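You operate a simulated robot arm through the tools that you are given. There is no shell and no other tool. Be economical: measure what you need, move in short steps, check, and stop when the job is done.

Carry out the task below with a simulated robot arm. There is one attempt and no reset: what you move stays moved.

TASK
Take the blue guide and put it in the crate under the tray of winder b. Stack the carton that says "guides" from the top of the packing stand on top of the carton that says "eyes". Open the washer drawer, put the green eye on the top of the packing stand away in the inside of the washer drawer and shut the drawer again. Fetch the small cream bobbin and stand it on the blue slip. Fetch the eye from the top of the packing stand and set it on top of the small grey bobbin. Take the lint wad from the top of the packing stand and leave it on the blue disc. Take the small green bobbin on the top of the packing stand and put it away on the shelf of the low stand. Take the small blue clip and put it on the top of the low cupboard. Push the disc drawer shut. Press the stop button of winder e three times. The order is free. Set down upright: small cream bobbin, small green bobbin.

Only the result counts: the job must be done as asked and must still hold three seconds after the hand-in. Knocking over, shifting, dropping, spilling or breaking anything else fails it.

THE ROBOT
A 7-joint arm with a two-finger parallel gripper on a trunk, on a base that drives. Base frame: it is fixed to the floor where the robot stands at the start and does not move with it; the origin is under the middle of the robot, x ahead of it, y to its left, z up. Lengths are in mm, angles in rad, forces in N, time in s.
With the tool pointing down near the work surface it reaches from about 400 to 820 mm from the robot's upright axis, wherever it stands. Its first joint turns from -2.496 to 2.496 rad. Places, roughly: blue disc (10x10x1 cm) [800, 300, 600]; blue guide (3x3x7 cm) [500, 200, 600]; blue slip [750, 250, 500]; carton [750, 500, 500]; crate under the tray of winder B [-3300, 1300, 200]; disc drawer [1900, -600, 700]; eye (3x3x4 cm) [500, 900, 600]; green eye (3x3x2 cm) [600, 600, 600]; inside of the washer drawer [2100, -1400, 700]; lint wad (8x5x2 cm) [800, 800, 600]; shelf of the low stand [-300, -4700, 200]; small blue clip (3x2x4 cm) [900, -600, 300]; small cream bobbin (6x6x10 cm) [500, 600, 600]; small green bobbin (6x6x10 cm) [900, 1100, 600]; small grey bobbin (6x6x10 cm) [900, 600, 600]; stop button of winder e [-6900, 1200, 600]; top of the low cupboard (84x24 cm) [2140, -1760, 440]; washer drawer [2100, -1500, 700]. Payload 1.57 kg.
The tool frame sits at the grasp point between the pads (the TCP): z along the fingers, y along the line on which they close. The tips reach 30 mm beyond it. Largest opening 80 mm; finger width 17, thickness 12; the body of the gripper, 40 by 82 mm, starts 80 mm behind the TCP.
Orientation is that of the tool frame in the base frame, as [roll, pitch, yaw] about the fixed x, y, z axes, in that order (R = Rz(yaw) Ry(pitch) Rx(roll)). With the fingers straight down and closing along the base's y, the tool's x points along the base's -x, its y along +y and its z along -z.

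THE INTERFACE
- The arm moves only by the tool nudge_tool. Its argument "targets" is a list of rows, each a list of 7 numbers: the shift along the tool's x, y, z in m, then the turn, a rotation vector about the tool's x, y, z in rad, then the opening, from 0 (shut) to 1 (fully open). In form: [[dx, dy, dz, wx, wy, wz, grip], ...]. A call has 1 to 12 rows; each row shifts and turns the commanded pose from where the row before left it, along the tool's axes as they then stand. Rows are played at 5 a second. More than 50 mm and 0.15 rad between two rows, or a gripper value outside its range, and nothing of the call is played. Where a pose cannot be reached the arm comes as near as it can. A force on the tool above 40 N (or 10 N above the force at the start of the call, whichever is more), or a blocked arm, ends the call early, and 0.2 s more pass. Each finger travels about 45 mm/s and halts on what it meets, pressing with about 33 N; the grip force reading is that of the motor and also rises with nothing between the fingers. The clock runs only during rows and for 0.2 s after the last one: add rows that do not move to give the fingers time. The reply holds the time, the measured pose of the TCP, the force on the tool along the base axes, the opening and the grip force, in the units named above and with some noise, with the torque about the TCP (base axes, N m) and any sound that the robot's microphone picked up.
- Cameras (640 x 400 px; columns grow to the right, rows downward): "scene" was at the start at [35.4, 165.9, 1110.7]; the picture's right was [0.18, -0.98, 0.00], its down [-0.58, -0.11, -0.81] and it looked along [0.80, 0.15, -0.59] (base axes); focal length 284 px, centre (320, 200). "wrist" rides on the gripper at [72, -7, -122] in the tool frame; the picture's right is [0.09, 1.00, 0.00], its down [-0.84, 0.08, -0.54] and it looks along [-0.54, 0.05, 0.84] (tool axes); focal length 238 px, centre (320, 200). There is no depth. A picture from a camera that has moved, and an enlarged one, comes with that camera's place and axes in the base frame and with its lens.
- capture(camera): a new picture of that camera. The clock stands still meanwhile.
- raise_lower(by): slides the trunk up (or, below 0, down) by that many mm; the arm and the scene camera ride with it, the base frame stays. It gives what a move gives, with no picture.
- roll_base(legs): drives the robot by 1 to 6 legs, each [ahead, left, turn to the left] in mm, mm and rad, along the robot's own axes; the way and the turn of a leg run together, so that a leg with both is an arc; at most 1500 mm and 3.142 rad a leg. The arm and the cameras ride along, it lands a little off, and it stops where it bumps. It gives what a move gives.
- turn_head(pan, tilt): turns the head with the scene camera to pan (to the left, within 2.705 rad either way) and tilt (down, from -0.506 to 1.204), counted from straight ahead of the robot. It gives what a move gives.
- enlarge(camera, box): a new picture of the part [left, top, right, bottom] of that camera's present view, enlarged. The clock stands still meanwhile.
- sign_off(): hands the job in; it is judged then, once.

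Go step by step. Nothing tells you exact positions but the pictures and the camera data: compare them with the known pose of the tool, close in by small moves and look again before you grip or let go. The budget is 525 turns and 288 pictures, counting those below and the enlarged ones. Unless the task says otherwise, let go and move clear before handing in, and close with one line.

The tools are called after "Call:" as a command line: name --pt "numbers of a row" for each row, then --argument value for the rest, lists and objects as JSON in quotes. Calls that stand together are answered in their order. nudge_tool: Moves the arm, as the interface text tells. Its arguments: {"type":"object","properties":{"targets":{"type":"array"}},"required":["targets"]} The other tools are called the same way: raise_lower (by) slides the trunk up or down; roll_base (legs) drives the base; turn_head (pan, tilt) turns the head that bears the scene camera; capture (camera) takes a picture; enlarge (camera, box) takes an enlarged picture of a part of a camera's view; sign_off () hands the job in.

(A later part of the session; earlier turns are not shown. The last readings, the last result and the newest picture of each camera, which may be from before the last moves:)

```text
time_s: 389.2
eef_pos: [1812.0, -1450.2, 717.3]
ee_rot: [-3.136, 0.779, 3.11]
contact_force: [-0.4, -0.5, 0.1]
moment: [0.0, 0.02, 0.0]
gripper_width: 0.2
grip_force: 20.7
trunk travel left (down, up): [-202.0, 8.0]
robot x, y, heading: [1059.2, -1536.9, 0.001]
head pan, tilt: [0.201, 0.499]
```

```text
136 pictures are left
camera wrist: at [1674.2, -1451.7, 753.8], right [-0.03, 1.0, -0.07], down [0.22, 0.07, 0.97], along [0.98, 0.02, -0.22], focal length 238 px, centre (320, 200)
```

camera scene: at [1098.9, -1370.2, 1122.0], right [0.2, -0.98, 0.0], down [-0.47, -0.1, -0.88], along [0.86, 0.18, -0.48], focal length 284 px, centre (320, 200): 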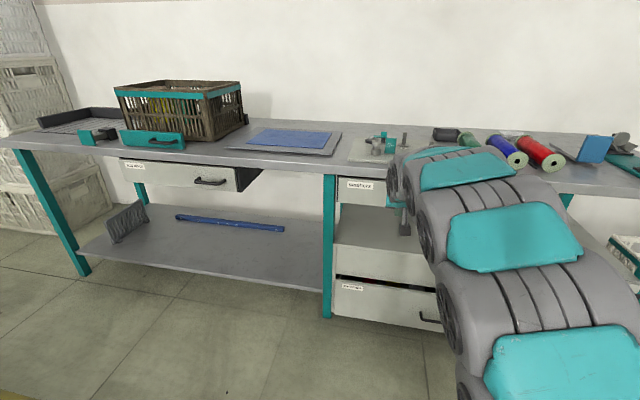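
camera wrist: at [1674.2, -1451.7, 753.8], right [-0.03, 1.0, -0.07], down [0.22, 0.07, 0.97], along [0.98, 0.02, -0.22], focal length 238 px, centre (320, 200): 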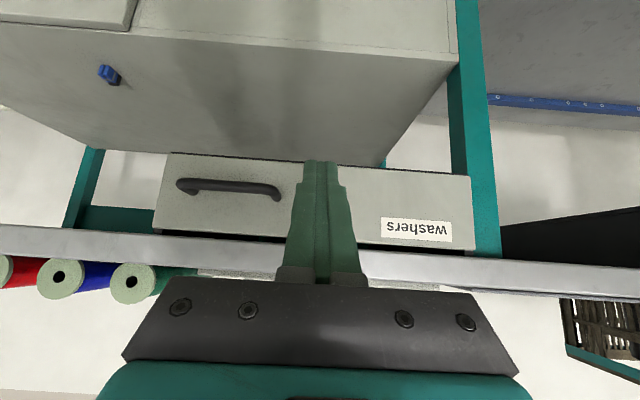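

The washers drawer is shut at the same stop. Next the blue guide at about (475,185): I retract and drive back to the packing stand.

Call:
roll_base --legs '[[-350, 0, 0]]'

Call:
nudge_tool --pt "0.005 0 -0.04 0 0 0 0.6" --pt "0.005 0 -0.04 0 0 0 0.6" --pt "0.02 0 -0.03 0 0 0 0.6" --pt "0 0 0 0 0 0 0.6"

Call:
roll_base --legs '[[-455, -410, 0], [0, 0, 1.571], [1250, 100, 0], [650, 300, 0]]'

Call:
turn_head --pan -0.8 --tilt 0.6

Call:
capture --camera "scene"

```text
time_s: 391.4
eef_pos: [1463.1, -1453.4, 718.8]
ee_rot: [-3.136, 0.778, 3.107]
contact_force: [0.0, -0.5, 0.0]
moment: [-0.03, 0.03, -0.01]
gripper_width: 0.2
grip_force: 21.1
trunk travel left (down, up): [-202.0, 8.0]
robot x, y, heading: [712.3, -1536.8, -0.002]
head pan, tilt: [0.201, 0.499]
```

```text
time_s: 392.4
eef_pos: [1365.3, -1448.4, 774.8]
ee_rot: [-3.136, 0.778, 3.107]
contact_force: [0.5, -0.6, 0.1]
moment: [0.0, 0.02, -0.01]
gripper_width: 48.0
grip_force: 0.1
trunk travel left (down, up): [-202.0, 8.0]
robot x, y, heading: [712.3, -1532.0, 0.002]
head pan, tilt: [0.201, 0.499]
```

```text
time_s: 409.2
eef_pos: [-275.7, 599.2, 774.3]
ee_rot: [-3.138, 0.779, -1.587]
contact_force: [-0.2, -0.2, 0.5]
moment: [0.02, 0.03, -0.02]
gripper_width: 48.0
grip_force: 0.1
trunk travel left (down, up): [-202.0, 8.0]
robot x, y, heading: [-174.0, -54.4, 1.587]
head pan, tilt: [0.201, 0.499]
```

```text
time_s: 410.4
eef_pos: [-275.4, 599.9, 775.2]
ee_rot: [-3.137, 0.779, -1.588]
contact_force: [0.4, -0.3, -0.2]
moment: [-0.02, -0.01, 0.01]
gripper_width: 47.9
grip_force: 0.1
trunk travel left (down, up): [-202.0, 8.0]
robot x, y, heading: [-174.4, -49.5, 1.584]
head pan, tilt: [-0.799, 0.6]
```

```text
135 pictures are left
camera scene: at [-263.1, -40.3, 1113.0], right [0.71, -0.71, 0.0], down [-0.4, -0.4, -0.83], along [0.58, 0.58, -0.56], focal length 284 px, centre (320, 200)
```

scene: 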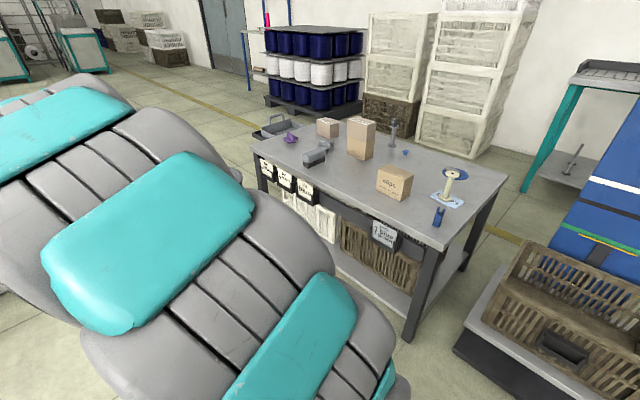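

Everything on the stand is in place. I turn to face it and look at the guide.

Call:
roll_base --legs '[[0, 0, -1.585]]'

Call:
roll_base --legs '[[0, 130, 0]]'

Call:
capture --camera "wrist"

```text
time_s: 414.7
eef_pos: [476.1, 38.6, 775.8]
ee_rot: [-3.135, 0.778, 3.104]
contact_force: [-0.8, 0.6, 0.1]
moment: [0.02, -0.01, -0.01]
gripper_width: 48.0
grip_force: 0.1
trunk travel left (down, up): [-202.0, 8.0]
robot x, y, heading: [-178.2, -50.6, -0.004]
head pan, tilt: [-0.799, 0.6]
```

```text
time_s: 416.0
eef_pos: [475.3, 167.4, 776.4]
ee_rot: [-3.135, 0.778, 3.103]
contact_force: [0.7, 0.2, 0.1]
moment: [-0.02, 0.01, -0.02]
gripper_width: 48.0
grip_force: 0.1
trunk travel left (down, up): [-202.0, 8.0]
robot x, y, heading: [-176.6, 81.6, -0.003]
head pan, tilt: [-0.799, 0.6]
```

```text
134 pictures are left
camera wrist: at [340.4, 166.1, 811.7], right [-0.03, 1.0, -0.07], down [0.22, 0.07, 0.97], along [0.98, 0.01, -0.22], focal length 238 px, centre (320, 200)
```

wrist: 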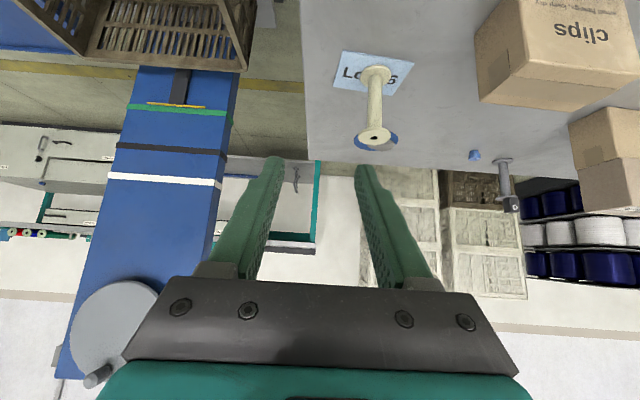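

Call:
roll_base --legs '[[-150, 0, 0]]'

Call:
capture --camera "wrist"

```text
time_s: 417.4
eef_pos: [326.3, 168.8, 775.0]
ee_rot: [-3.136, 0.78, 3.106]
contact_force: [1.0, -0.1, 1.3]
moment: [0.01, 0.0, 0.01]
gripper_width: 47.9
grip_force: 0.0
trunk travel left (down, up): [-202.0, 8.0]
robot x, y, heading: [-324.0, 76.7, -0.006]
head pan, tilt: [-0.799, 0.6]
```

```text
133 pictures are left
camera wrist: at [190.2, 167.0, 811.7], right [-0.03, 1.0, -0.07], down [0.22, 0.07, 0.97], along [0.98, 0.01, -0.22], focal length 238 px, centre (320, 200)
```

wrist: 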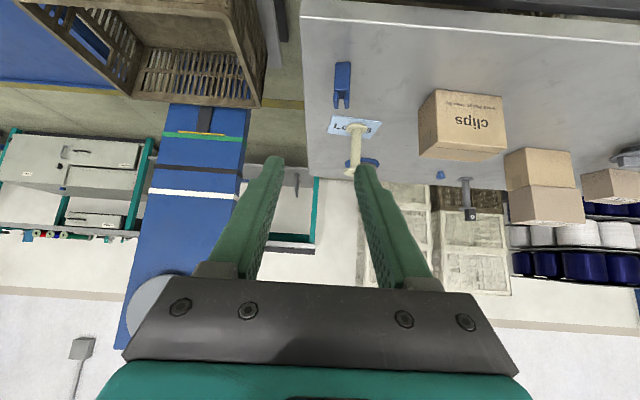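

Guide base at (481,190). I approach to the pre-grasp point.

Call:
nudge_tool --pt "0.0065 0.006 0.037 0 0 0 0.8" --pt "0.0065 0.006 0.037 0 0 0 0.8" --pt "0.0065 0.006 0.037 0 0 0 0.8" --pt "0.0065 0.006 0.037 0 0 0 0.8" --pt "0 0 0 0 0 0 0.8"

Call:
capture --camera "wrist"

```text
time_s: 418.6
eef_pos: [412.8, 187.5, 652.1]
ee_rot: [-3.137, 0.782, 3.108]
contact_force: [-0.4, -0.8, -1.1]
moment: [0.01, -0.01, -0.01]
gripper_width: 64.0
grip_force: 0.0
trunk travel left (down, up): [-202.0, 8.0]
robot x, y, heading: [-327.5, 80.3, -0.002]
head pan, tilt: [-0.799, 0.6]
```

```text
132 pictures are left
camera wrist: at [276.2, 186.9, 688.3], right [-0.03, 1.0, -0.07], down [0.22, 0.07, 0.97], along [0.98, 0.01, -0.22], focal length 238 px, centre (320, 200)
```

wrist: 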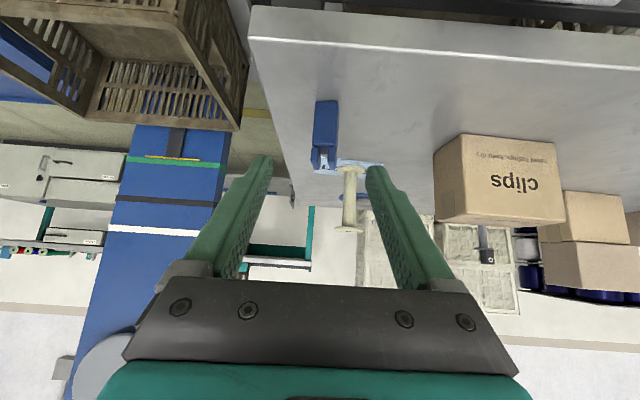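

Call:
nudge_tool --pt "-0.001 0.003 0.034 0 0 0 0.8" --pt "0 0 0.034 0 0 0 0.8" --pt "0 0 0.033 0 0 0 0.8" --pt "0 0 0 0 0 0 0.8"

Call:
capture --camera "wrist"

```text
time_s: 419.6
eef_pos: [484.9, 187.9, 582.2]
ee_rot: [-3.136, 0.781, 3.106]
contact_force: [0.8, 0.1, -0.1]
moment: [-0.04, 0.0, 0.0]
gripper_width: 63.8
grip_force: 0.0
trunk travel left (down, up): [-202.0, 8.0]
robot x, y, heading: [-323.5, 81.1, -0.001]
head pan, tilt: [-0.799, 0.6]
```

```text
131 pictures are left
camera wrist: at [349.0, 187.4, 617.2], right [-0.03, 1.0, -0.07], down [0.22, 0.07, 0.97], along [0.98, 0.01, -0.22], focal length 238 px, centre (320, 200)
```

wrist: 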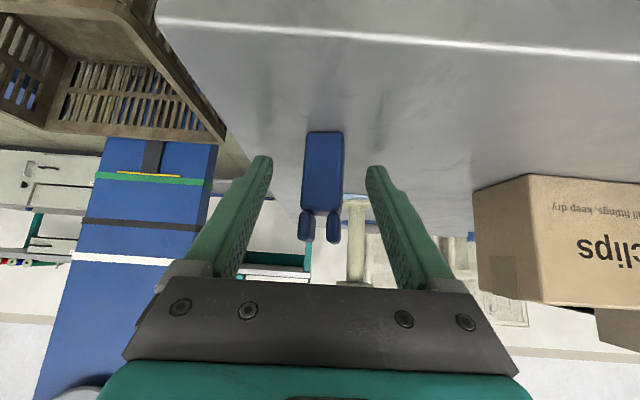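

Well centred. I close and lift.

Call:
nudge_tool --pt "0 0 0 0 0 0 0" --pt "0 0 0 0 0 0 0" --pt "0 0 0 0 0 0 0" --pt "0 0 0 0 0 0 0" --pt "0 0 0 0 0 0 0" --pt "-0.01 0 -0.01 0 0 0 0" --pt "-0.03 0 -0.03 0 0 0 0" --pt "-0.03 0 -0.03 0 0 0 0" --pt "-0.03 0 -0.03 0 0 0 0" --pt "-0.03 0 -0.03 0 0 0 0" --pt "0 0 0 0 0 0 0"

Call:
capture --camera "wrist"

```text
time_s: 422.0
eef_pos: [487.4, 188.0, 765.8]
ee_rot: [-3.137, 0.78, 3.107]
contact_force: [-1.2, -0.2, -0.5]
moment: [-0.03, -0.02, -0.01]
gripper_width: 21.0
grip_force: 32.7
trunk travel left (down, up): [-202.0, 8.0]
robot x, y, heading: [-323.6, 79.4, -0.004]
head pan, tilt: [-0.799, 0.6]
```

```text
130 pictures are left
camera wrist: at [350.2, 187.1, 801.4], right [-0.03, 1.0, -0.07], down [0.22, 0.07, 0.97], along [0.98, 0.01, -0.22], focal length 238 px, centre (320, 200)
```

wrist: 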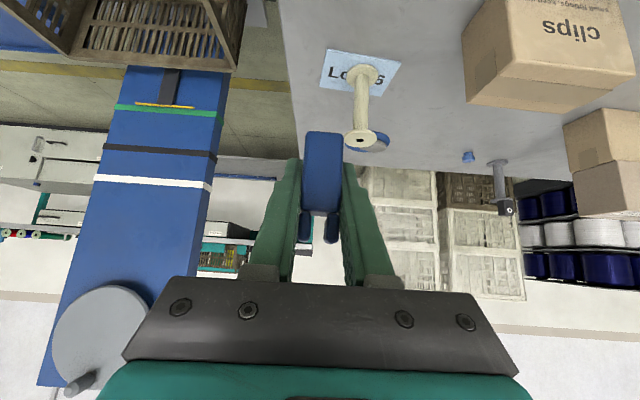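

Guide held. I turn around to face the winders and look.

Call:
roll_base --legs '[[-150, 0, 0], [0, 0, 3.1]]'

Call:
turn_head --pan -0.2 --tilt 0.3

Call:
capture --camera "scene"

Call:
turn_head --pan 0.3 --tilt 0.2

Call:
capture --camera "scene"

```text
time_s: 430.6
eef_pos: [-1289.6, 10.3, 765.9]
ee_rot: [-3.136, 0.781, -0.086]
contact_force: [-0.2, 0.2, -0.8]
moment: [0.0, 0.02, 0.02]
gripper_width: 20.8
grip_force: 33.0
trunk travel left (down, up): [-202.0, 8.0]
robot x, y, heading: [-475.7, 77.0, 3.089]
head pan, tilt: [-0.799, 0.6]
```

```text
time_s: 431.6
eef_pos: [-1289.7, 10.1, 765.3]
ee_rot: [-3.136, 0.779, -0.086]
contact_force: [-0.5, 0.1, -0.2]
moment: [-0.04, 0.0, -0.02]
gripper_width: 21.5
grip_force: 32.8
trunk travel left (down, up): [-202.0, 8.0]
robot x, y, heading: [-477.3, 80.4, 3.087]
head pan, tilt: [-0.201, 0.3]
```

```text
129 pictures are left
camera scene: at [-523.5, -50.0, 1140.4], right [0.25, 0.97, 0.0], down [0.29, -0.07, -0.96], along [-0.92, 0.24, -0.3], focal length 284 px, centre (320, 200)
```

scene: 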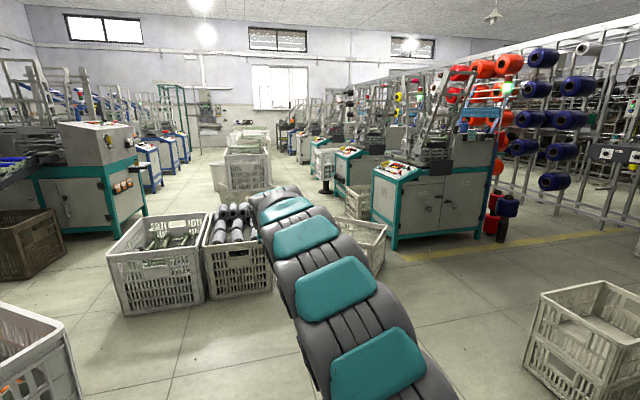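

```text
time_s: 432.5
eef_pos: [-1289.6, 10.1, 764.3]
ee_rot: [-3.137, 0.782, -0.084]
contact_force: [-0.4, 0.4, -0.7]
moment: [-0.02, 0.03, 0.0]
gripper_width: 21.0
grip_force: 33.1
trunk travel left (down, up): [-202.0, 8.0]
robot x, y, heading: [-471.2, 79.2, 3.089]
head pan, tilt: [0.3, 0.201]
```

```text
128 pictures are left
camera scene: at [-523.5, -96.2, 1149.7], right [-0.24, 0.97, 0.0], down [0.19, 0.05, -0.98], along [-0.95, -0.24, -0.2], focal length 284 px, centre (320, 200)
```

scene: 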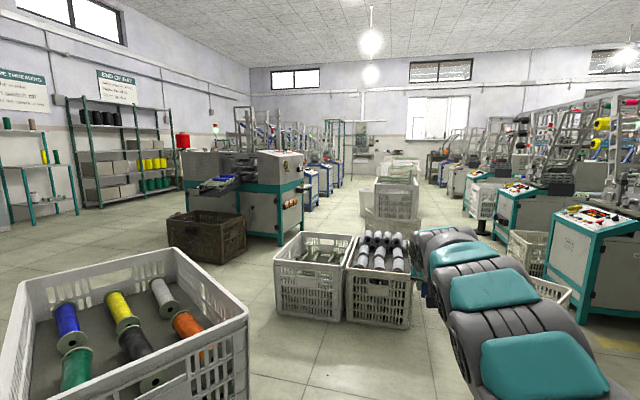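

The row of winders stands on the right side of the aisle. I drive closer along y≈550 and look for winder B's tray and crate.

Call:
roll_base --legs '[[600, -420, 0]]'

Call:
turn_head --pan -0.3 --tilt 0.35

Call:
capture --camera "scene"

```text
time_s: 436.5
eef_pos: [-1871.7, 462.4, 764.7]
ee_rot: [-3.137, 0.779, -0.085]
contact_force: [-0.4, -0.4, 0.2]
moment: [0.02, 0.0, 0.0]
gripper_width: 21.2
grip_force: 32.9
trunk travel left (down, up): [-202.0, 8.0]
robot x, y, heading: [-1055.6, 532.1, 3.086]
head pan, tilt: [0.3, 0.201]
```

```text
time_s: 437.5
eef_pos: [-1872.6, 462.1, 765.2]
ee_rot: [-3.137, 0.78, -0.086]
contact_force: [0.4, -0.3, 0.9]
moment: [0.02, -0.01, 0.01]
gripper_width: 21.1
grip_force: 33.4
trunk travel left (down, up): [-202.0, 8.0]
robot x, y, heading: [-1055.6, 534.9, 3.091]
head pan, tilt: [-0.3, 0.351]
```

```text
127 pictures are left
camera scene: at [-1102.4, 410.9, 1135.7], right [0.35, 0.94, 0.0], down [0.32, -0.12, -0.94], along [-0.88, 0.32, -0.34], focal length 284 px, centre (320, 200)
```

scene: 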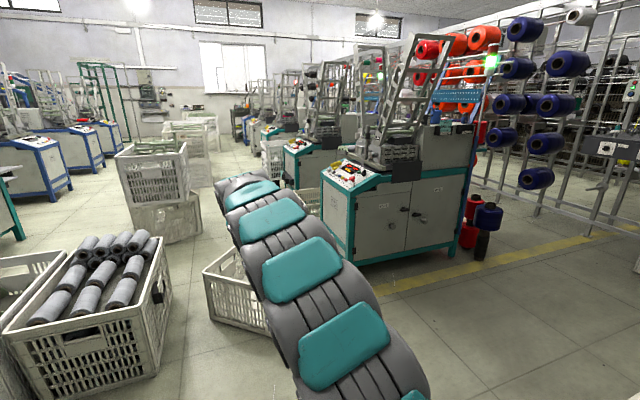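

Call:
enlarge --camera "scene" --box '[180, 110, 400, 260]'

Call:
enlarge --camera "scene" --box '[310, 80, 520, 280]'

```text
2.67 times, centred on (290, 185) of scene
camera zoom: at [-1102.4, 410.9, 1135.7], right [0.35, 0.94, 0.0], down [0.32, -0.12, -0.94], along [-0.88, 0.32, -0.34], focal length 758 px, centre (400, 240)
```

zoom: 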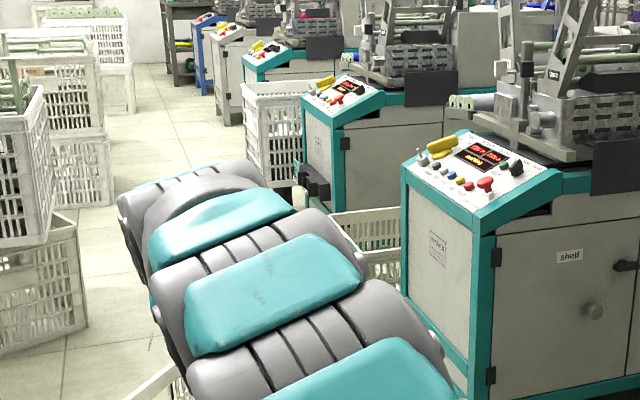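

```text
2.00 times, centred on (415, 180) of scene
camera zoom: at [-1102.4, 410.9, 1135.7], right [0.35, 0.94, 0.0], down [0.32, -0.12, -0.94], along [-0.88, 0.32, -0.34], focal length 568 px, centre (130, 240)
```

zoom: 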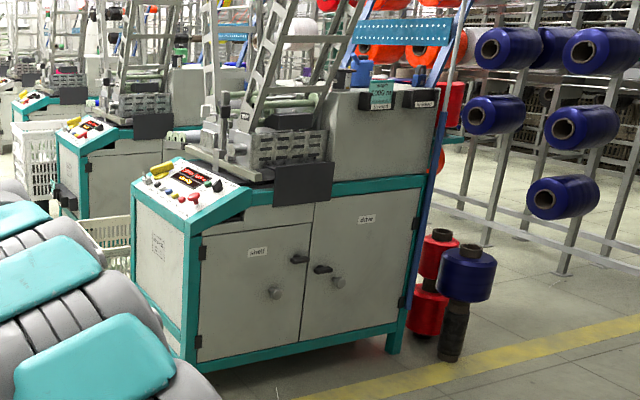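

Open crates on the floor block the right half of the aisle here. I look at the left lane to find a passable route.

Call:
turn_head --pan 0.45 --tilt 0.45

Call:
capture --camera "scene"

Call:
turn_head --pan -0.55 --tilt 0.6

Call:
capture --camera "scene"

```text
time_s: 438.6
eef_pos: [-1871.0, 463.0, 764.9]
ee_rot: [-3.136, 0.781, -0.086]
contact_force: [0.0, 0.0, -0.2]
moment: [0.01, -0.02, -0.02]
gripper_width: 20.9
grip_force: 33.0
trunk travel left (down, up): [-202.0, 8.0]
robot x, y, heading: [-1056.0, 531.6, 3.088]
head pan, tilt: [0.45, 0.45]
```

```text
124 pictures are left
camera scene: at [-1099.7, 343.3, 1126.5], right [-0.39, 0.92, 0.0], down [0.4, 0.17, -0.9], along [-0.83, -0.35, -0.44], focal length 284 px, centre (320, 200)
```

scene: 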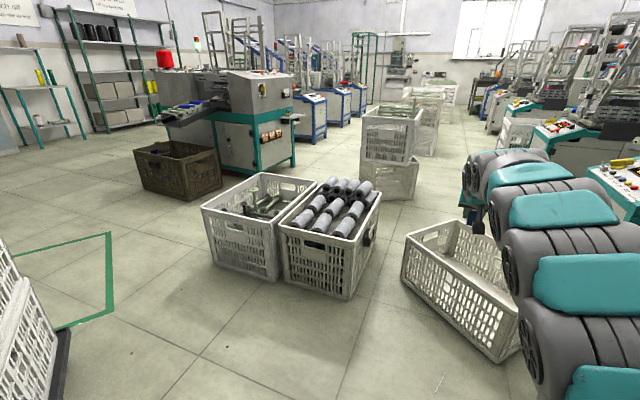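

```text
time_s: 439.9
eef_pos: [-1872.8, 462.7, 764.2]
ee_rot: [-3.135, 0.781, -0.087]
contact_force: [-0.5, 0.8, 0.8]
moment: [-0.05, -0.04, 0.06]
gripper_width: 21.0
grip_force: 33.0
trunk travel left (down, up): [-202.0, 8.0]
robot x, y, heading: [-1057.0, 531.7, 3.093]
head pan, tilt: [-0.55, 0.6]
```

```text
123 pictures are left
camera scene: at [-1087.8, 428.8, 1113.0], right [0.57, 0.82, 0.0], down [0.47, -0.32, -0.83], along [-0.68, 0.47, -0.56], focal length 284 px, centre (320, 200)
```

scene: 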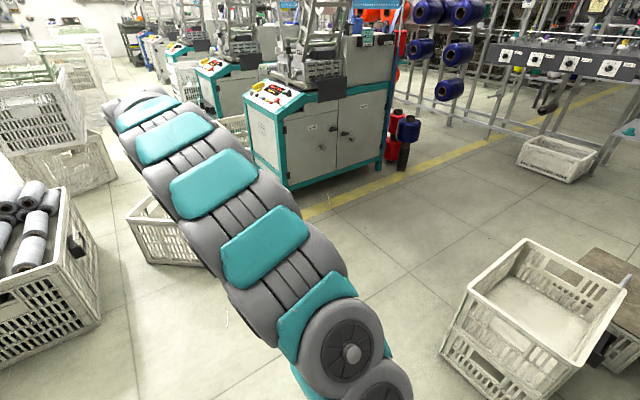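

I need the exact footprint of my own base: I look down left and right.

Call:
turn_head --pan -1.5 --tilt 1.2

Call:
capture --camera "scene"

Call:
turn_head --pan 1.5 --tilt 1.2

Call:
capture --camera "scene"

```text
time_s: 441.1
eef_pos: [-1870.5, 462.9, 765.2]
ee_rot: [-3.136, 0.78, -0.086]
contact_force: [0.5, 0.7, 0.1]
moment: [0.03, 0.01, -0.02]
gripper_width: 20.9
grip_force: 33.6
trunk travel left (down, up): [-202.0, 8.0]
robot x, y, heading: [-1056.2, 529.7, 3.088]
head pan, tilt: [-1.499, 1.201]
```

```text
122 pictures are left
camera scene: at [-1016.0, 434.7, 1068.4], right [1.0, 0.02, 0.0], down [0.02, -0.93, -0.36], along [-0.01, 0.36, -0.93], focal length 284 px, centre (320, 200)
```

scene: 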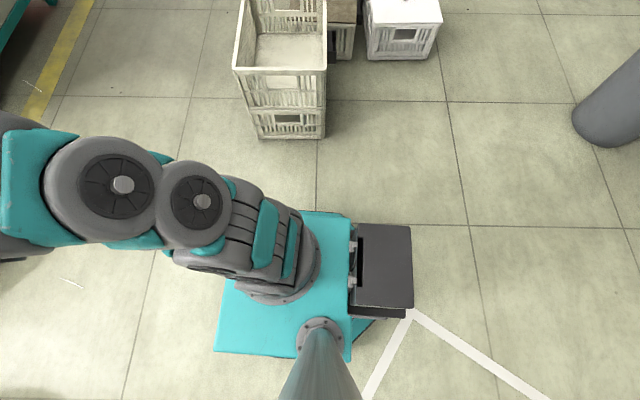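

```text
time_s: 443.7
eef_pos: [-1871.2, 462.9, 765.6]
ee_rot: [-3.136, 0.779, -0.086]
contact_force: [0.0, 0.1, -1.0]
moment: [0.02, 0.01, -0.02]
gripper_width: 20.9
grip_force: 32.9
trunk travel left (down, up): [-202.0, 8.0]
robot x, y, heading: [-1055.8, 532.8, 3.09]
head pan, tilt: [1.499, 1.201]
```

```text
121 pictures are left
camera scene: at [-1021.9, 323.3, 1068.3], right [-0.99, 0.12, 0.0], down [0.12, 0.92, -0.36], along [-0.04, -0.36, -0.93], focal length 284 px, centre (320, 200)
```

scene: 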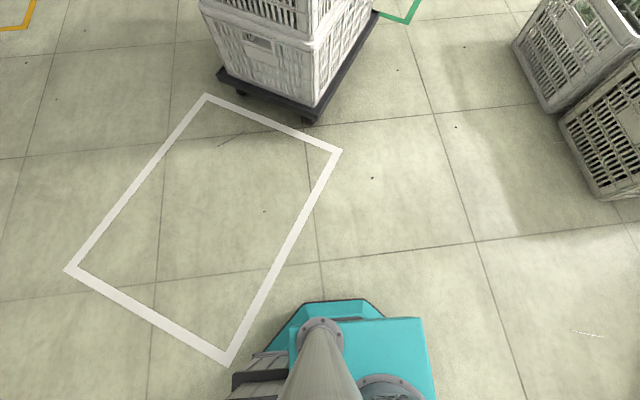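

My base is about ±235 mm wide, 215 front, 300 back. There may be a passable gap between the open crate and the first winder; I go nearer to measure it.

Call:
roll_base --legs '[[560, -240, 0], [0, 0, 0.9]]'

Call:
turn_head --pan -0.7 --tilt 0.7

Call:
capture --camera "scene"

Call:
turn_head --pan 0.3 --tilt 0.7

Call:
capture --camera "scene"

```text
time_s: 449.4
eef_pos: [-2052.3, 116.9, 765.1]
ee_rot: [-3.137, 0.779, 0.818]
contact_force: [0.2, -0.4, 0.8]
moment: [-0.02, -0.01, 0.01]
gripper_width: 21.0
grip_force: 33.0
trunk travel left (down, up): [-202.0, 8.0]
robot x, y, heading: [-1597.1, 799.3, -2.291]
head pan, tilt: [1.499, 1.201]
```

```text
time_s: 451.5
eef_pos: [-2050.9, 116.4, 766.5]
ee_rot: [-3.136, 0.78, 0.817]
contact_force: [-0.2, -0.5, 1.0]
moment: [-0.01, -0.03, 0.01]
gripper_width: 20.8
grip_force: 32.6
trunk travel left (down, up): [-202.0, 8.0]
robot x, y, heading: [-1597.6, 800.4, -2.288]
head pan, tilt: [-0.7, 0.7]
```

```text
120 pictures are left
camera scene: at [-1538.8, 724.9, 1104.3], right [-0.15, 0.99, 0.0], down [0.64, 0.1, -0.76], along [-0.76, -0.11, -0.64], focal length 284 px, centre (320, 200)
```

scene: 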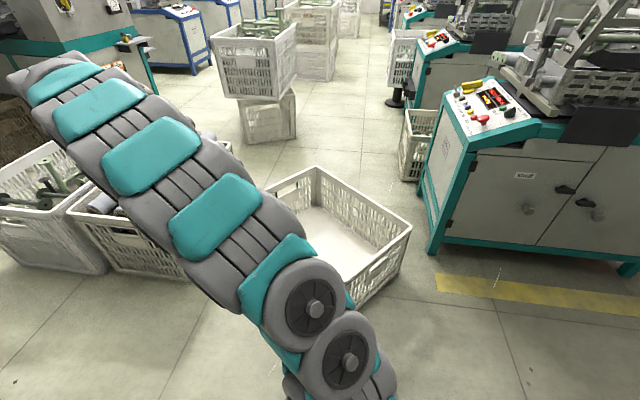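

```text
time_s: 452.8
eef_pos: [-2052.2, 116.8, 765.4]
ee_rot: [-3.135, 0.78, 0.817]
contact_force: [0.3, 0.0, -1.0]
moment: [0.0, 0.0, -0.04]
gripper_width: 21.1
grip_force: 32.7
trunk travel left (down, up): [-202.0, 8.0]
robot x, y, heading: [-1598.2, 800.7, -2.287]
head pan, tilt: [0.3, 0.7]
```

```text
119 pictures are left
camera scene: at [-1489.6, 660.1, 1104.3], right [-0.91, 0.41, 0.0], down [0.26, 0.59, -0.76], along [-0.31, -0.7, -0.64], focal length 284 px, centre (320, 200)
```

scene: 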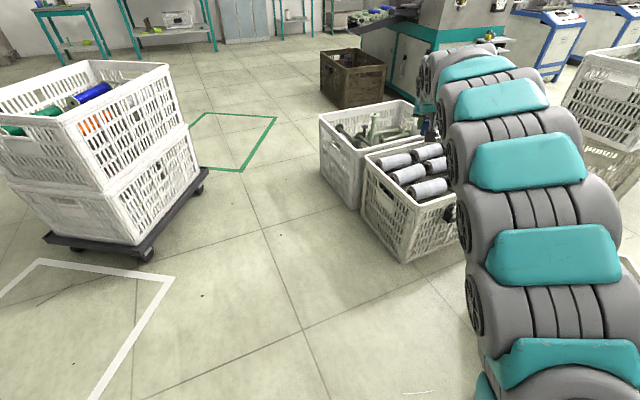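

The gap beside winder A is too small (≈180 mm). I try the left lane: face −y and go down between the dolly and the spool crates.

Call:
roll_base --legs '[[0, 0, 0.717], [0, -200, 0], [1300, 0, 0]]'

Call:
turn_head --pan -0.9 --tilt 0.5

Call:
capture --camera "scene"

Call:
turn_head --pan -1.6 --tilt 0.6

Call:
capture --camera "scene"

```text
time_s: 462.5
eef_pos: [-1676.2, -1322.9, 765.9]
ee_rot: [-3.137, 0.78, 1.546]
contact_force: [-0.1, 0.3, -0.4]
moment: [0.0, 0.04, -0.01]
gripper_width: 21.0
grip_force: 33.4
trunk travel left (down, up): [-202.0, 8.0]
robot x, y, heading: [-1795.1, -511.5, -1.566]
head pan, tilt: [0.3, 0.7]
```

```text
time_s: 463.9
eef_pos: [-1677.7, -1322.1, 765.5]
ee_rot: [-3.137, 0.781, 1.545]
contact_force: [1.4, 0.1, 0.6]
moment: [0.01, -0.01, -0.01]
gripper_width: 20.9
grip_force: 33.3
trunk travel left (down, up): [-202.0, 8.0]
robot x, y, heading: [-1795.2, -512.7, -1.566]
head pan, tilt: [-0.901, 0.499]
```

```text
118 pictures are left
camera scene: at [-1715.7, -518.4, 1122.0], right [-0.63, 0.78, 0.0], down [0.37, 0.3, -0.88], along [-0.68, -0.55, -0.48], focal length 284 px, centre (320, 200)
```

scene: 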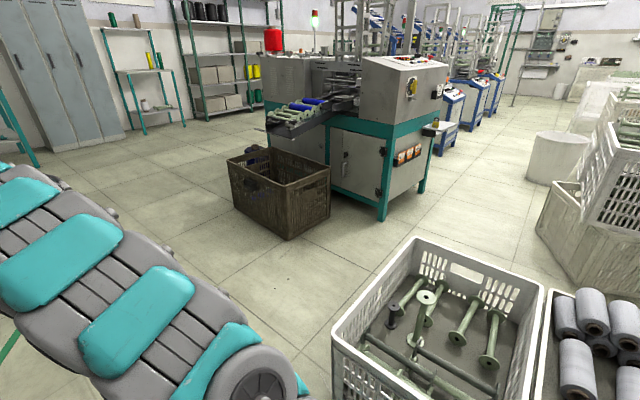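

```text
time_s: 464.9
eef_pos: [-1677.8, -1322.3, 767.0]
ee_rot: [-3.135, 0.781, 1.544]
contact_force: [0.6, -0.1, 0.4]
moment: [0.01, 0.0, 0.02]
gripper_width: 21.2
grip_force: 33.3
trunk travel left (down, up): [-202.0, 8.0]
robot x, y, heading: [-1794.2, -510.5, -1.563]
head pan, tilt: [-1.6, 0.6]
```

```text
117 pictures are left
camera scene: at [-1733.2, -459.4, 1113.0], right [0.02, 1.0, 0.0], down [0.56, -0.01, -0.83], along [-0.82, 0.02, -0.56], focal length 284 px, centre (320, 200)
```

scene: 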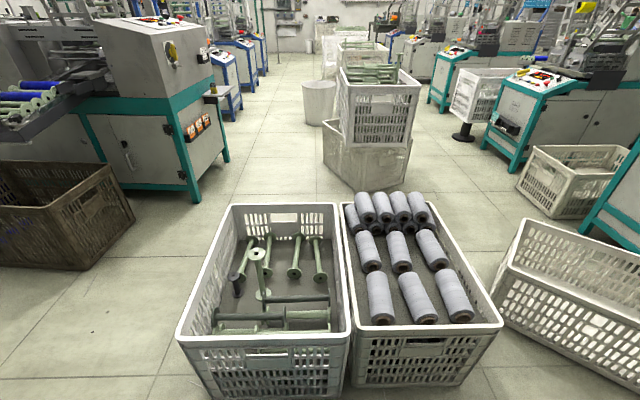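

From here the left lane is passable: past the spool crates (y≈−840), around their back corner, then north between them and the crate pile. I pull the arm in and centre it first, then drive.

Call:
nudge_tool --pt "0.0244 -0.026 -0.0242 0 0 0 0" --pt "0.0244 -0.026 -0.0242 0 0 0 0" --pt "0.0244 -0.026 -0.0242 0 0 0 0" --pt "0.0244 -0.026 -0.0242 0 0 0 0" --pt "0.0244 -0.026 -0.0242 0 0 0 0" --pt "0.0244 -0.026 -0.0242 0 0 0 0" --pt "0 0 0 0 0 0 0"

Call:
roll_base --legs '[[635, 0, 0], [0, 0, -1.577]]'

Call:
turn_head --pan 0.1 --tilt 0.6

Call:
capture --camera "scene"

```text
time_s: 466.6
eef_pos: [-1826.8, -1111.1, 765.8]
ee_rot: [-3.138, 0.78, 1.544]
contact_force: [0.0, -0.5, -0.7]
moment: [0.03, -0.03, -0.02]
gripper_width: 21.0
grip_force: 33.7
trunk travel left (down, up): [-202.0, 8.0]
robot x, y, heading: [-1797.2, -509.0, -1.562]
head pan, tilt: [-1.6, 0.6]
```

```text
time_s: 473.9
eef_pos: [-2388.8, -1114.9, 765.4]
ee_rot: [-3.135, 0.78, -0.026]
contact_force: [0.5, 0.1, -0.4]
moment: [0.0, 0.02, 0.02]
gripper_width: 20.7
grip_force: 32.8
trunk travel left (down, up): [-202.0, 8.0]
robot x, y, heading: [-1790.3, -1145.4, -3.137]
head pan, tilt: [-1.6, 0.6]
```

```text
time_s: 475.6
eef_pos: [-2389.5, -1115.5, 765.4]
ee_rot: [-3.137, 0.781, -0.027]
contact_force: [0.3, 0.2, 0.4]
moment: [0.0, 0.02, 0.02]
gripper_width: 20.9
grip_force: 33.1
trunk travel left (down, up): [-202.0, 8.0]
robot x, y, heading: [-1790.7, -1147.7, -3.135]
head pan, tilt: [0.099, 0.6]
```

```text
116 pictures are left
camera scene: at [-1827.3, -1305.7, 1113.0], right [-0.11, 0.99, 0.0], down [0.56, 0.06, -0.83], along [-0.82, -0.09, -0.56], focal length 284 px, centre (320, 200)
```

scene: 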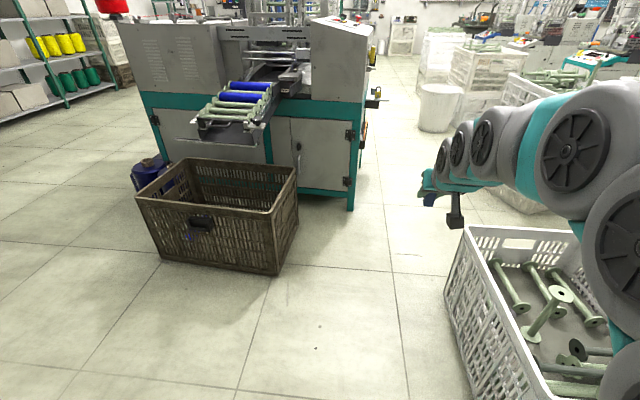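

The lane is clear; I shift the arm a bit to the right, away from the machine's protrusions, and drive through.

Call:
nudge_tool --pt "0 -0.045 0 0 0 0 0" --pt "0 -0.045 0 0 0 0 0" --pt "0 -0.045 0 0 0 0 0" --pt "0 0 0 0 0 0 0"

Call:
roll_base --legs '[[1000, 0, 0], [285, -85, 0]]'

Call:
turn_head --pan -0.9 --tilt 0.6

Call:
capture --camera "scene"

```text
time_s: 476.6
eef_pos: [-2385.4, -978.3, 765.9]
ee_rot: [-3.137, 0.781, -0.025]
contact_force: [0.4, 0.9, 0.1]
moment: [-0.02, -0.01, -0.01]
gripper_width: 21.1
grip_force: 33.1
trunk travel left (down, up): [-202.0, 8.0]
robot x, y, heading: [-1791.9, -1147.6, -3.133]
head pan, tilt: [0.099, 0.6]
```

```text
time_s: 483.5
eef_pos: [-3665.2, -898.5, 767.0]
ee_rot: [-3.135, 0.78, -0.031]
contact_force: [1.2, -1.0, -1.0]
moment: [0.02, 0.02, -0.02]
gripper_width: 21.1
grip_force: 32.9
trunk travel left (down, up): [-202.0, 8.0]
robot x, y, heading: [-3070.2, -1069.3, -3.14]
head pan, tilt: [0.099, 0.6]
```

```text
time_s: 484.7
eef_pos: [-3666.7, -898.0, 765.6]
ee_rot: [-3.136, 0.781, -0.032]
contact_force: [0.3, -0.4, -0.8]
moment: [0.04, -0.02, 0.02]
gripper_width: 20.9
grip_force: 32.5
trunk travel left (down, up): [-202.0, 8.0]
robot x, y, heading: [-3070.9, -1065.9, -3.136]
head pan, tilt: [-0.901, 0.6]
```

```text
115 pictures are left
camera scene: at [-3078.2, -1149.6, 1113.0], right [0.78, 0.62, 0.0], down [0.35, -0.44, -0.83], along [-0.51, 0.65, -0.56], focal length 284 px, centre (320, 200)
```

scene: 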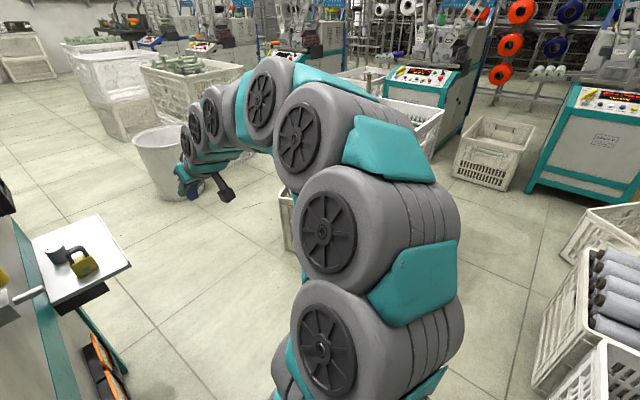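

Now I turn right to face the winder row and drive north.

Call:
roll_base --legs '[[0, 0, -1.571], [700, 40, 0]]'

Call:
turn_head --pan 0.0 --tilt 0.4

Call:
capture --camera "scene"

```text
time_s: 492.4
eef_pos: [-2936.7, 224.4, 765.7]
ee_rot: [-3.136, 0.78, -1.607]
contact_force: [0.3, 0.0, -0.8]
moment: [0.0, -0.02, -0.02]
gripper_width: 21.0
grip_force: 33.4
trunk travel left (down, up): [-202.0, 8.0]
robot x, y, heading: [-3113.7, -364.9, 1.567]
head pan, tilt: [-0.901, 0.6]
```

```text
time_s: 493.6
eef_pos: [-2937.1, 223.7, 765.8]
ee_rot: [-3.136, 0.78, -1.607]
contact_force: [0.0, -0.1, 0.2]
moment: [0.01, -0.01, -0.01]
gripper_width: 21.0
grip_force: 33.1
trunk travel left (down, up): [-202.0, 8.0]
robot x, y, heading: [-3106.9, -370.0, 1.569]
head pan, tilt: [0.0, 0.4]
```

```text
114 pictures are left
camera scene: at [-3261.1, -325.7, 1131.2], right [1.0, 0.0, 0.0], down [0.0, -0.39, -0.92], along [0.0, 0.92, -0.39], focal length 284 px, centre (320, 200)
```

scene: 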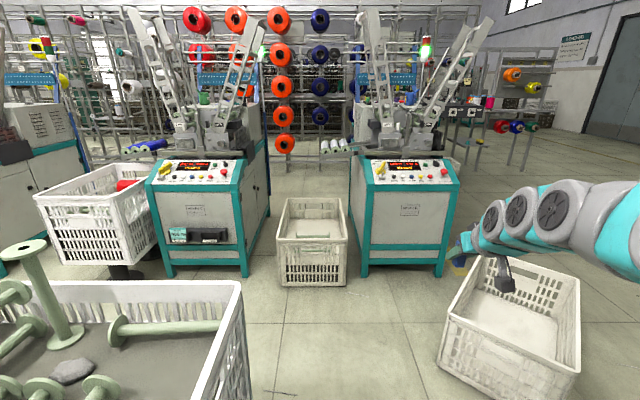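

Call:
enlarge --camera "scene" --box '[340, 90, 480, 240]'

Call:
enlarge --camera "scene" --box '[120, 90, 260, 240]'

```text
2.67 times, centred on (410, 165) of scene
camera zoom: at [-3261.1, -325.7, 1131.2], right [1.0, 0.0, 0.0], down [0.0, -0.39, -0.92], along [0.0, 0.92, -0.39], focal length 758 px, centre (80, 293)
```

zoom: 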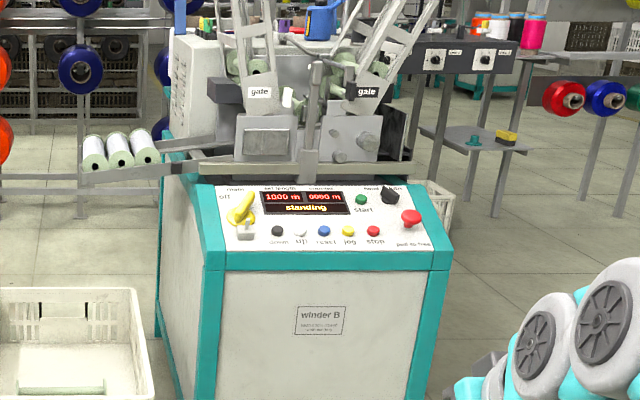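

```text
2.67 times, centred on (190, 165) of scene
camera zoom: at [-3261.1, -325.7, 1131.2], right [1.0, 0.0, 0.0], down [0.0, -0.39, -0.92], along [0.0, 0.92, -0.39], focal length 758 px, centre (667, 293)
```

zoom: 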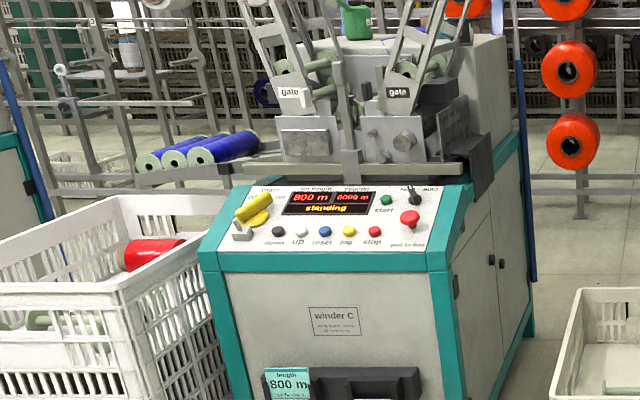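

The right machine is labelled "winder B" and its tray juts over the white crate between B and C: crate x −3503…−3098, y 1062…1594, rim z≈320. I swing the arm left of the tray and drive up to it.

Call:
nudge_tool --pt "0 0.044 0 0 0 0 0" --pt "0 0.044 0 0 0 0 0" --pt "0 0.044 0 0 0 0 0" --pt "0 0.044 0 0 0 0 0" --pt "0 0.044 0 0 0 0 0" --pt "0 0.044 0 0 0 0 0" --pt "0 0.044 0 0 0 0 0" --pt "0 0.044 0 0 0 0 0" --pt "0 0.044 0 0 0 0 0" --pt "0 0.044 0 0 0 0 0" --pt "0 0 0 0 0 0 0"

Call:
roll_base --legs '[[780, 0, 0]]'

Call:
capture --camera "scene"

Call:
capture --camera "wrist"

```text
time_s: 496.0
eef_pos: [-3379.1, 241.8, 763.8]
ee_rot: [-3.137, 0.779, -1.605]
contact_force: [-0.4, 0.3, -0.7]
moment: [0.02, 0.0, 0.01]
gripper_width: 21.0
grip_force: 33.3
trunk travel left (down, up): [-202.0, 8.0]
robot x, y, heading: [-3109.3, -370.1, 1.558]
head pan, tilt: [0.0, 0.4]
```

```text
time_s: 500.2
eef_pos: [-3377.6, 1015.1, 765.3]
ee_rot: [-3.135, 0.78, -1.607]
contact_force: [0.6, 0.4, -0.5]
moment: [-0.02, 0.03, -0.06]
gripper_width: 21.2
grip_force: 32.5
trunk travel left (down, up): [-202.0, 8.0]
robot x, y, heading: [-3109.3, 407.4, 1.568]
head pan, tilt: [0.0, 0.4]
```

```text
111 pictures are left
camera scene: at [-3259.6, 447.9, 1131.2], right [1.0, 0.0, 0.0], down [0.0, -0.39, -0.92], along [0.0, 0.92, -0.39], focal length 284 px, centre (320, 200)
```

scene: 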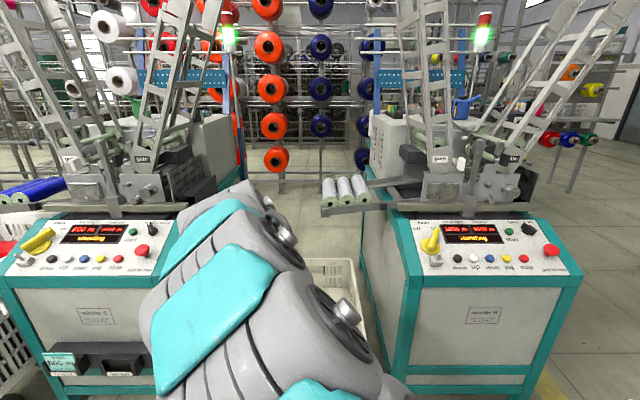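

```text
110 pictures are left
camera wrist: at [-3374.8, 878.4, 800.7], right [-1.0, -0.03, -0.07], down [-0.07, 0.22, 0.97], along [-0.01, 0.98, -0.22], focal length 238 px, centre (320, 200)
```

wrist: 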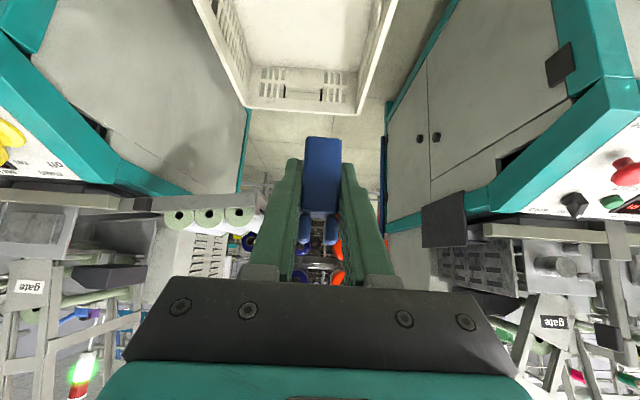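

I bring the tool vertical here in front, lower the trunk, and check.

Call:
nudge_tool --pt "0 0 0 0 0.13 0 0" --pt "0 0 0 0 0.13 0 0" --pt "0 0 0 0 0.13 0 0" --pt "0 0 0 0 0.13 0 0" --pt "0 0 0 0 0.13 0 0" --pt "0 0 0 0 0.13 0 0" --pt "0 0 0 0 0 0 0"

Call:
raise_lower --by -200

Call:
roll_base --legs '[[150, 0, 0]]'

Call:
capture --camera "wrist"

Call:
capture --camera "scene"

```text
time_s: 501.8
eef_pos: [-3377.0, 1016.6, 764.1]
ee_rot: [-3.138, 0.061, -1.61]
contact_force: [-0.8, -0.2, -0.8]
moment: [0.01, -0.02, 0.01]
gripper_width: 20.7
grip_force: 32.9
out of reach, approached as far as the arm can: row 6
trunk travel left (down, up): [-202.0, 8.0]
robot x, y, heading: [-3109.6, 405.3, 1.567]
head pan, tilt: [0.0, 0.4]
```

```text
time_s: 503.9
eef_pos: [-3378.0, 1015.6, 564.3]
ee_rot: [-3.137, 0.066, -1.609]
contact_force: [0.5, -0.3, -0.6]
moment: [-0.01, -0.02, 0.01]
gripper_width: 21.4
grip_force: 32.8
trunk travel left (down, up): [-2.0, 208.0]
robot x, y, heading: [-3109.7, 405.2, 1.57]
head pan, tilt: [0.0, 0.4]
```

```text
time_s: 505.3
eef_pos: [-3376.3, 1164.4, 565.1]
ee_rot: [-3.137, 0.064, -1.607]
contact_force: [0.6, 0.5, 0.6]
moment: [0.0, 0.02, 0.03]
gripper_width: 21.1
grip_force: 32.6
trunk travel left (down, up): [-2.0, 208.0]
robot x, y, heading: [-3108.0, 553.0, 1.567]
head pan, tilt: [0.0, 0.4]
```

```text
109 pictures are left
camera wrist: at [-3373.1, 1084.3, 681.4], right [-1.0, -0.06, -0.01], down [-0.05, 0.8, 0.59], along [-0.03, 0.59, -0.8], focal length 238 px, centre (320, 200)
```

wrist: 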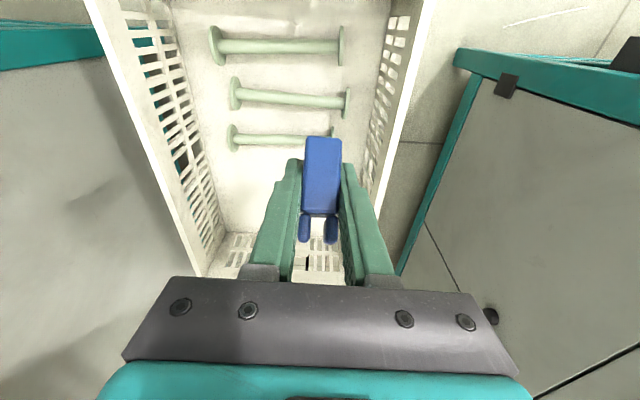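

```text
108 pictures are left
camera scene: at [-3259.4, 596.7, 931.2], right [1.0, 0.0, 0.0], down [0.0, -0.39, -0.92], along [0.0, 0.92, -0.39], focal length 284 px, centre (320, 200)
```

scene: 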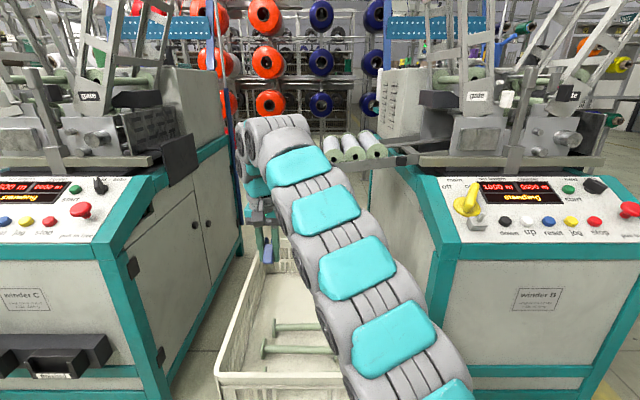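

The crate holds three long spools; the floor beyond y≈1370 is free. I step back, line the robot up straight with that spot, then go in below the trays.

Call:
roll_base --legs '[[-170, 0, 0]]'

Call:
nudge_tool --pt "0 -0.046 0.0 0 0 0 0" --pt "0 -0.046 0 0 0 0 0" --pt "0 -0.046 0 0 0 0 0" --pt "0 -0.046 0 0 0 0 0" --pt "0 -0.046 0 0 0.06 0 0" --pt "0 0 0 0 0 0 0"

Call:
roll_base --legs '[[0, 228, 0]]'

Call:
nudge_tool --pt "0 0 0.045 0 0 0 0" --pt "0 0 0.045 0 0 0 0" --pt "0 0 0.045 0 0 0 0" --pt "0 0 0.04 0 0 0 0" --pt "0 0 0 0 0 0 0"

Call:
capture --camera "scene"

```text
time_s: 506.8
eef_pos: [-3377.5, 993.0, 564.2]
ee_rot: [-3.137, 0.065, -1.606]
contact_force: [0.7, 0.3, -0.5]
moment: [0.02, -0.01, -0.03]
gripper_width: 21.0
grip_force: 32.9
trunk travel left (down, up): [-2.0, 208.0]
robot x, y, heading: [-3107.6, 384.6, 1.572]
head pan, tilt: [0.0, 0.4]
```

```text
time_s: 508.2
eef_pos: [-3149.6, 986.9, 564.8]
ee_rot: [-3.138, 0.006, -1.605]
contact_force: [0.1, -0.1, 0.0]
moment: [-0.01, 0.0, -0.02]
gripper_width: 21.1
grip_force: 32.7
trunk travel left (down, up): [-2.0, 208.0]
robot x, y, heading: [-3110.7, 380.8, 1.572]
head pan, tilt: [0.0, 0.4]
```

```text
time_s: 510.1
eef_pos: [-3384.4, 983.3, 565.1]
ee_rot: [-3.138, 0.007, -1.582]
contact_force: [0.1, 0.5, -1.2]
moment: [0.0, 0.01, 0.0]
gripper_width: 20.9
grip_force: 33.0
trunk travel left (down, up): [-2.0, 208.0]
robot x, y, heading: [-3328.7, 382.5, 1.6]
head pan, tilt: [0.0, 0.4]
stopped in leg 1: the robot was blocked; the commanded pose is now the measured one
```

```text
time_s: 511.3
eef_pos: [-3383.3, 983.6, 389.8]
ee_rot: [-3.137, 0.006, -1.585]
contact_force: [0.2, 0.8, -0.6]
moment: [-0.03, 0.03, 0.02]
gripper_width: 21.0
grip_force: 32.9
trunk travel left (down, up): [-2.0, 208.0]
robot x, y, heading: [-3333.6, 383.2, 1.593]
head pan, tilt: [0.0, 0.4]
```

```text
107 pictures are left
camera scene: at [-3481.6, 420.1, 931.2], right [1.0, 0.02, 0.0], down [0.01, -0.39, -0.92], along [-0.02, 0.92, -0.39], focal length 284 px, centre (320, 200)
```

scene: 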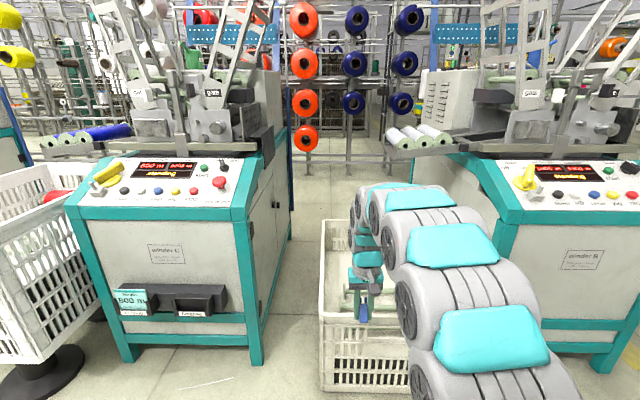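

The base touched the crate pile on the left. I check that it did not shift, and move right a little.

Call:
roll_base --legs '[[0, -30, -0.02]]'

Call:
turn_head --pan 1.4 --tilt 0.8

Call:
capture --camera "scene"

```text
time_s: 512.1
eef_pos: [-3342.6, 985.3, 391.1]
ee_rot: [-3.138, 0.005, -1.603]
contact_force: [0.1, 0.5, -0.3]
moment: [-0.03, 0.02, 0.01]
gripper_width: 20.8
grip_force: 33.3
trunk travel left (down, up): [-2.0, 208.0]
robot x, y, heading: [-3302.7, 382.7, 1.574]
head pan, tilt: [0.0, 0.4]
```

```text
time_s: 513.7
eef_pos: [-3342.2, 985.2, 390.2]
ee_rot: [-3.139, 0.005, -1.604]
contact_force: [-0.5, 0.2, -0.3]
moment: [-0.03, 0.03, 0.0]
gripper_width: 21.1
grip_force: 32.8
trunk travel left (down, up): [-2.0, 208.0]
robot x, y, heading: [-3298.5, 380.7, 1.576]
head pan, tilt: [1.4, 0.799]
```

```text
106 pictures are left
camera scene: at [-3529.6, 344.2, 896.1], right [0.17, 0.99, 0.0], down [0.71, -0.12, -0.7], along [-0.69, 0.12, -0.72], focal length 284 px, centre (320, 200)
```

scene: 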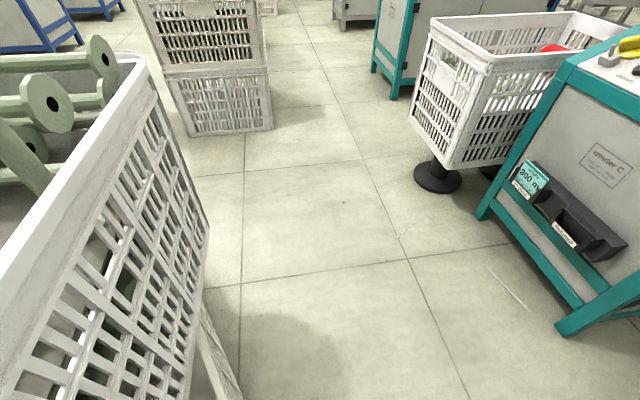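

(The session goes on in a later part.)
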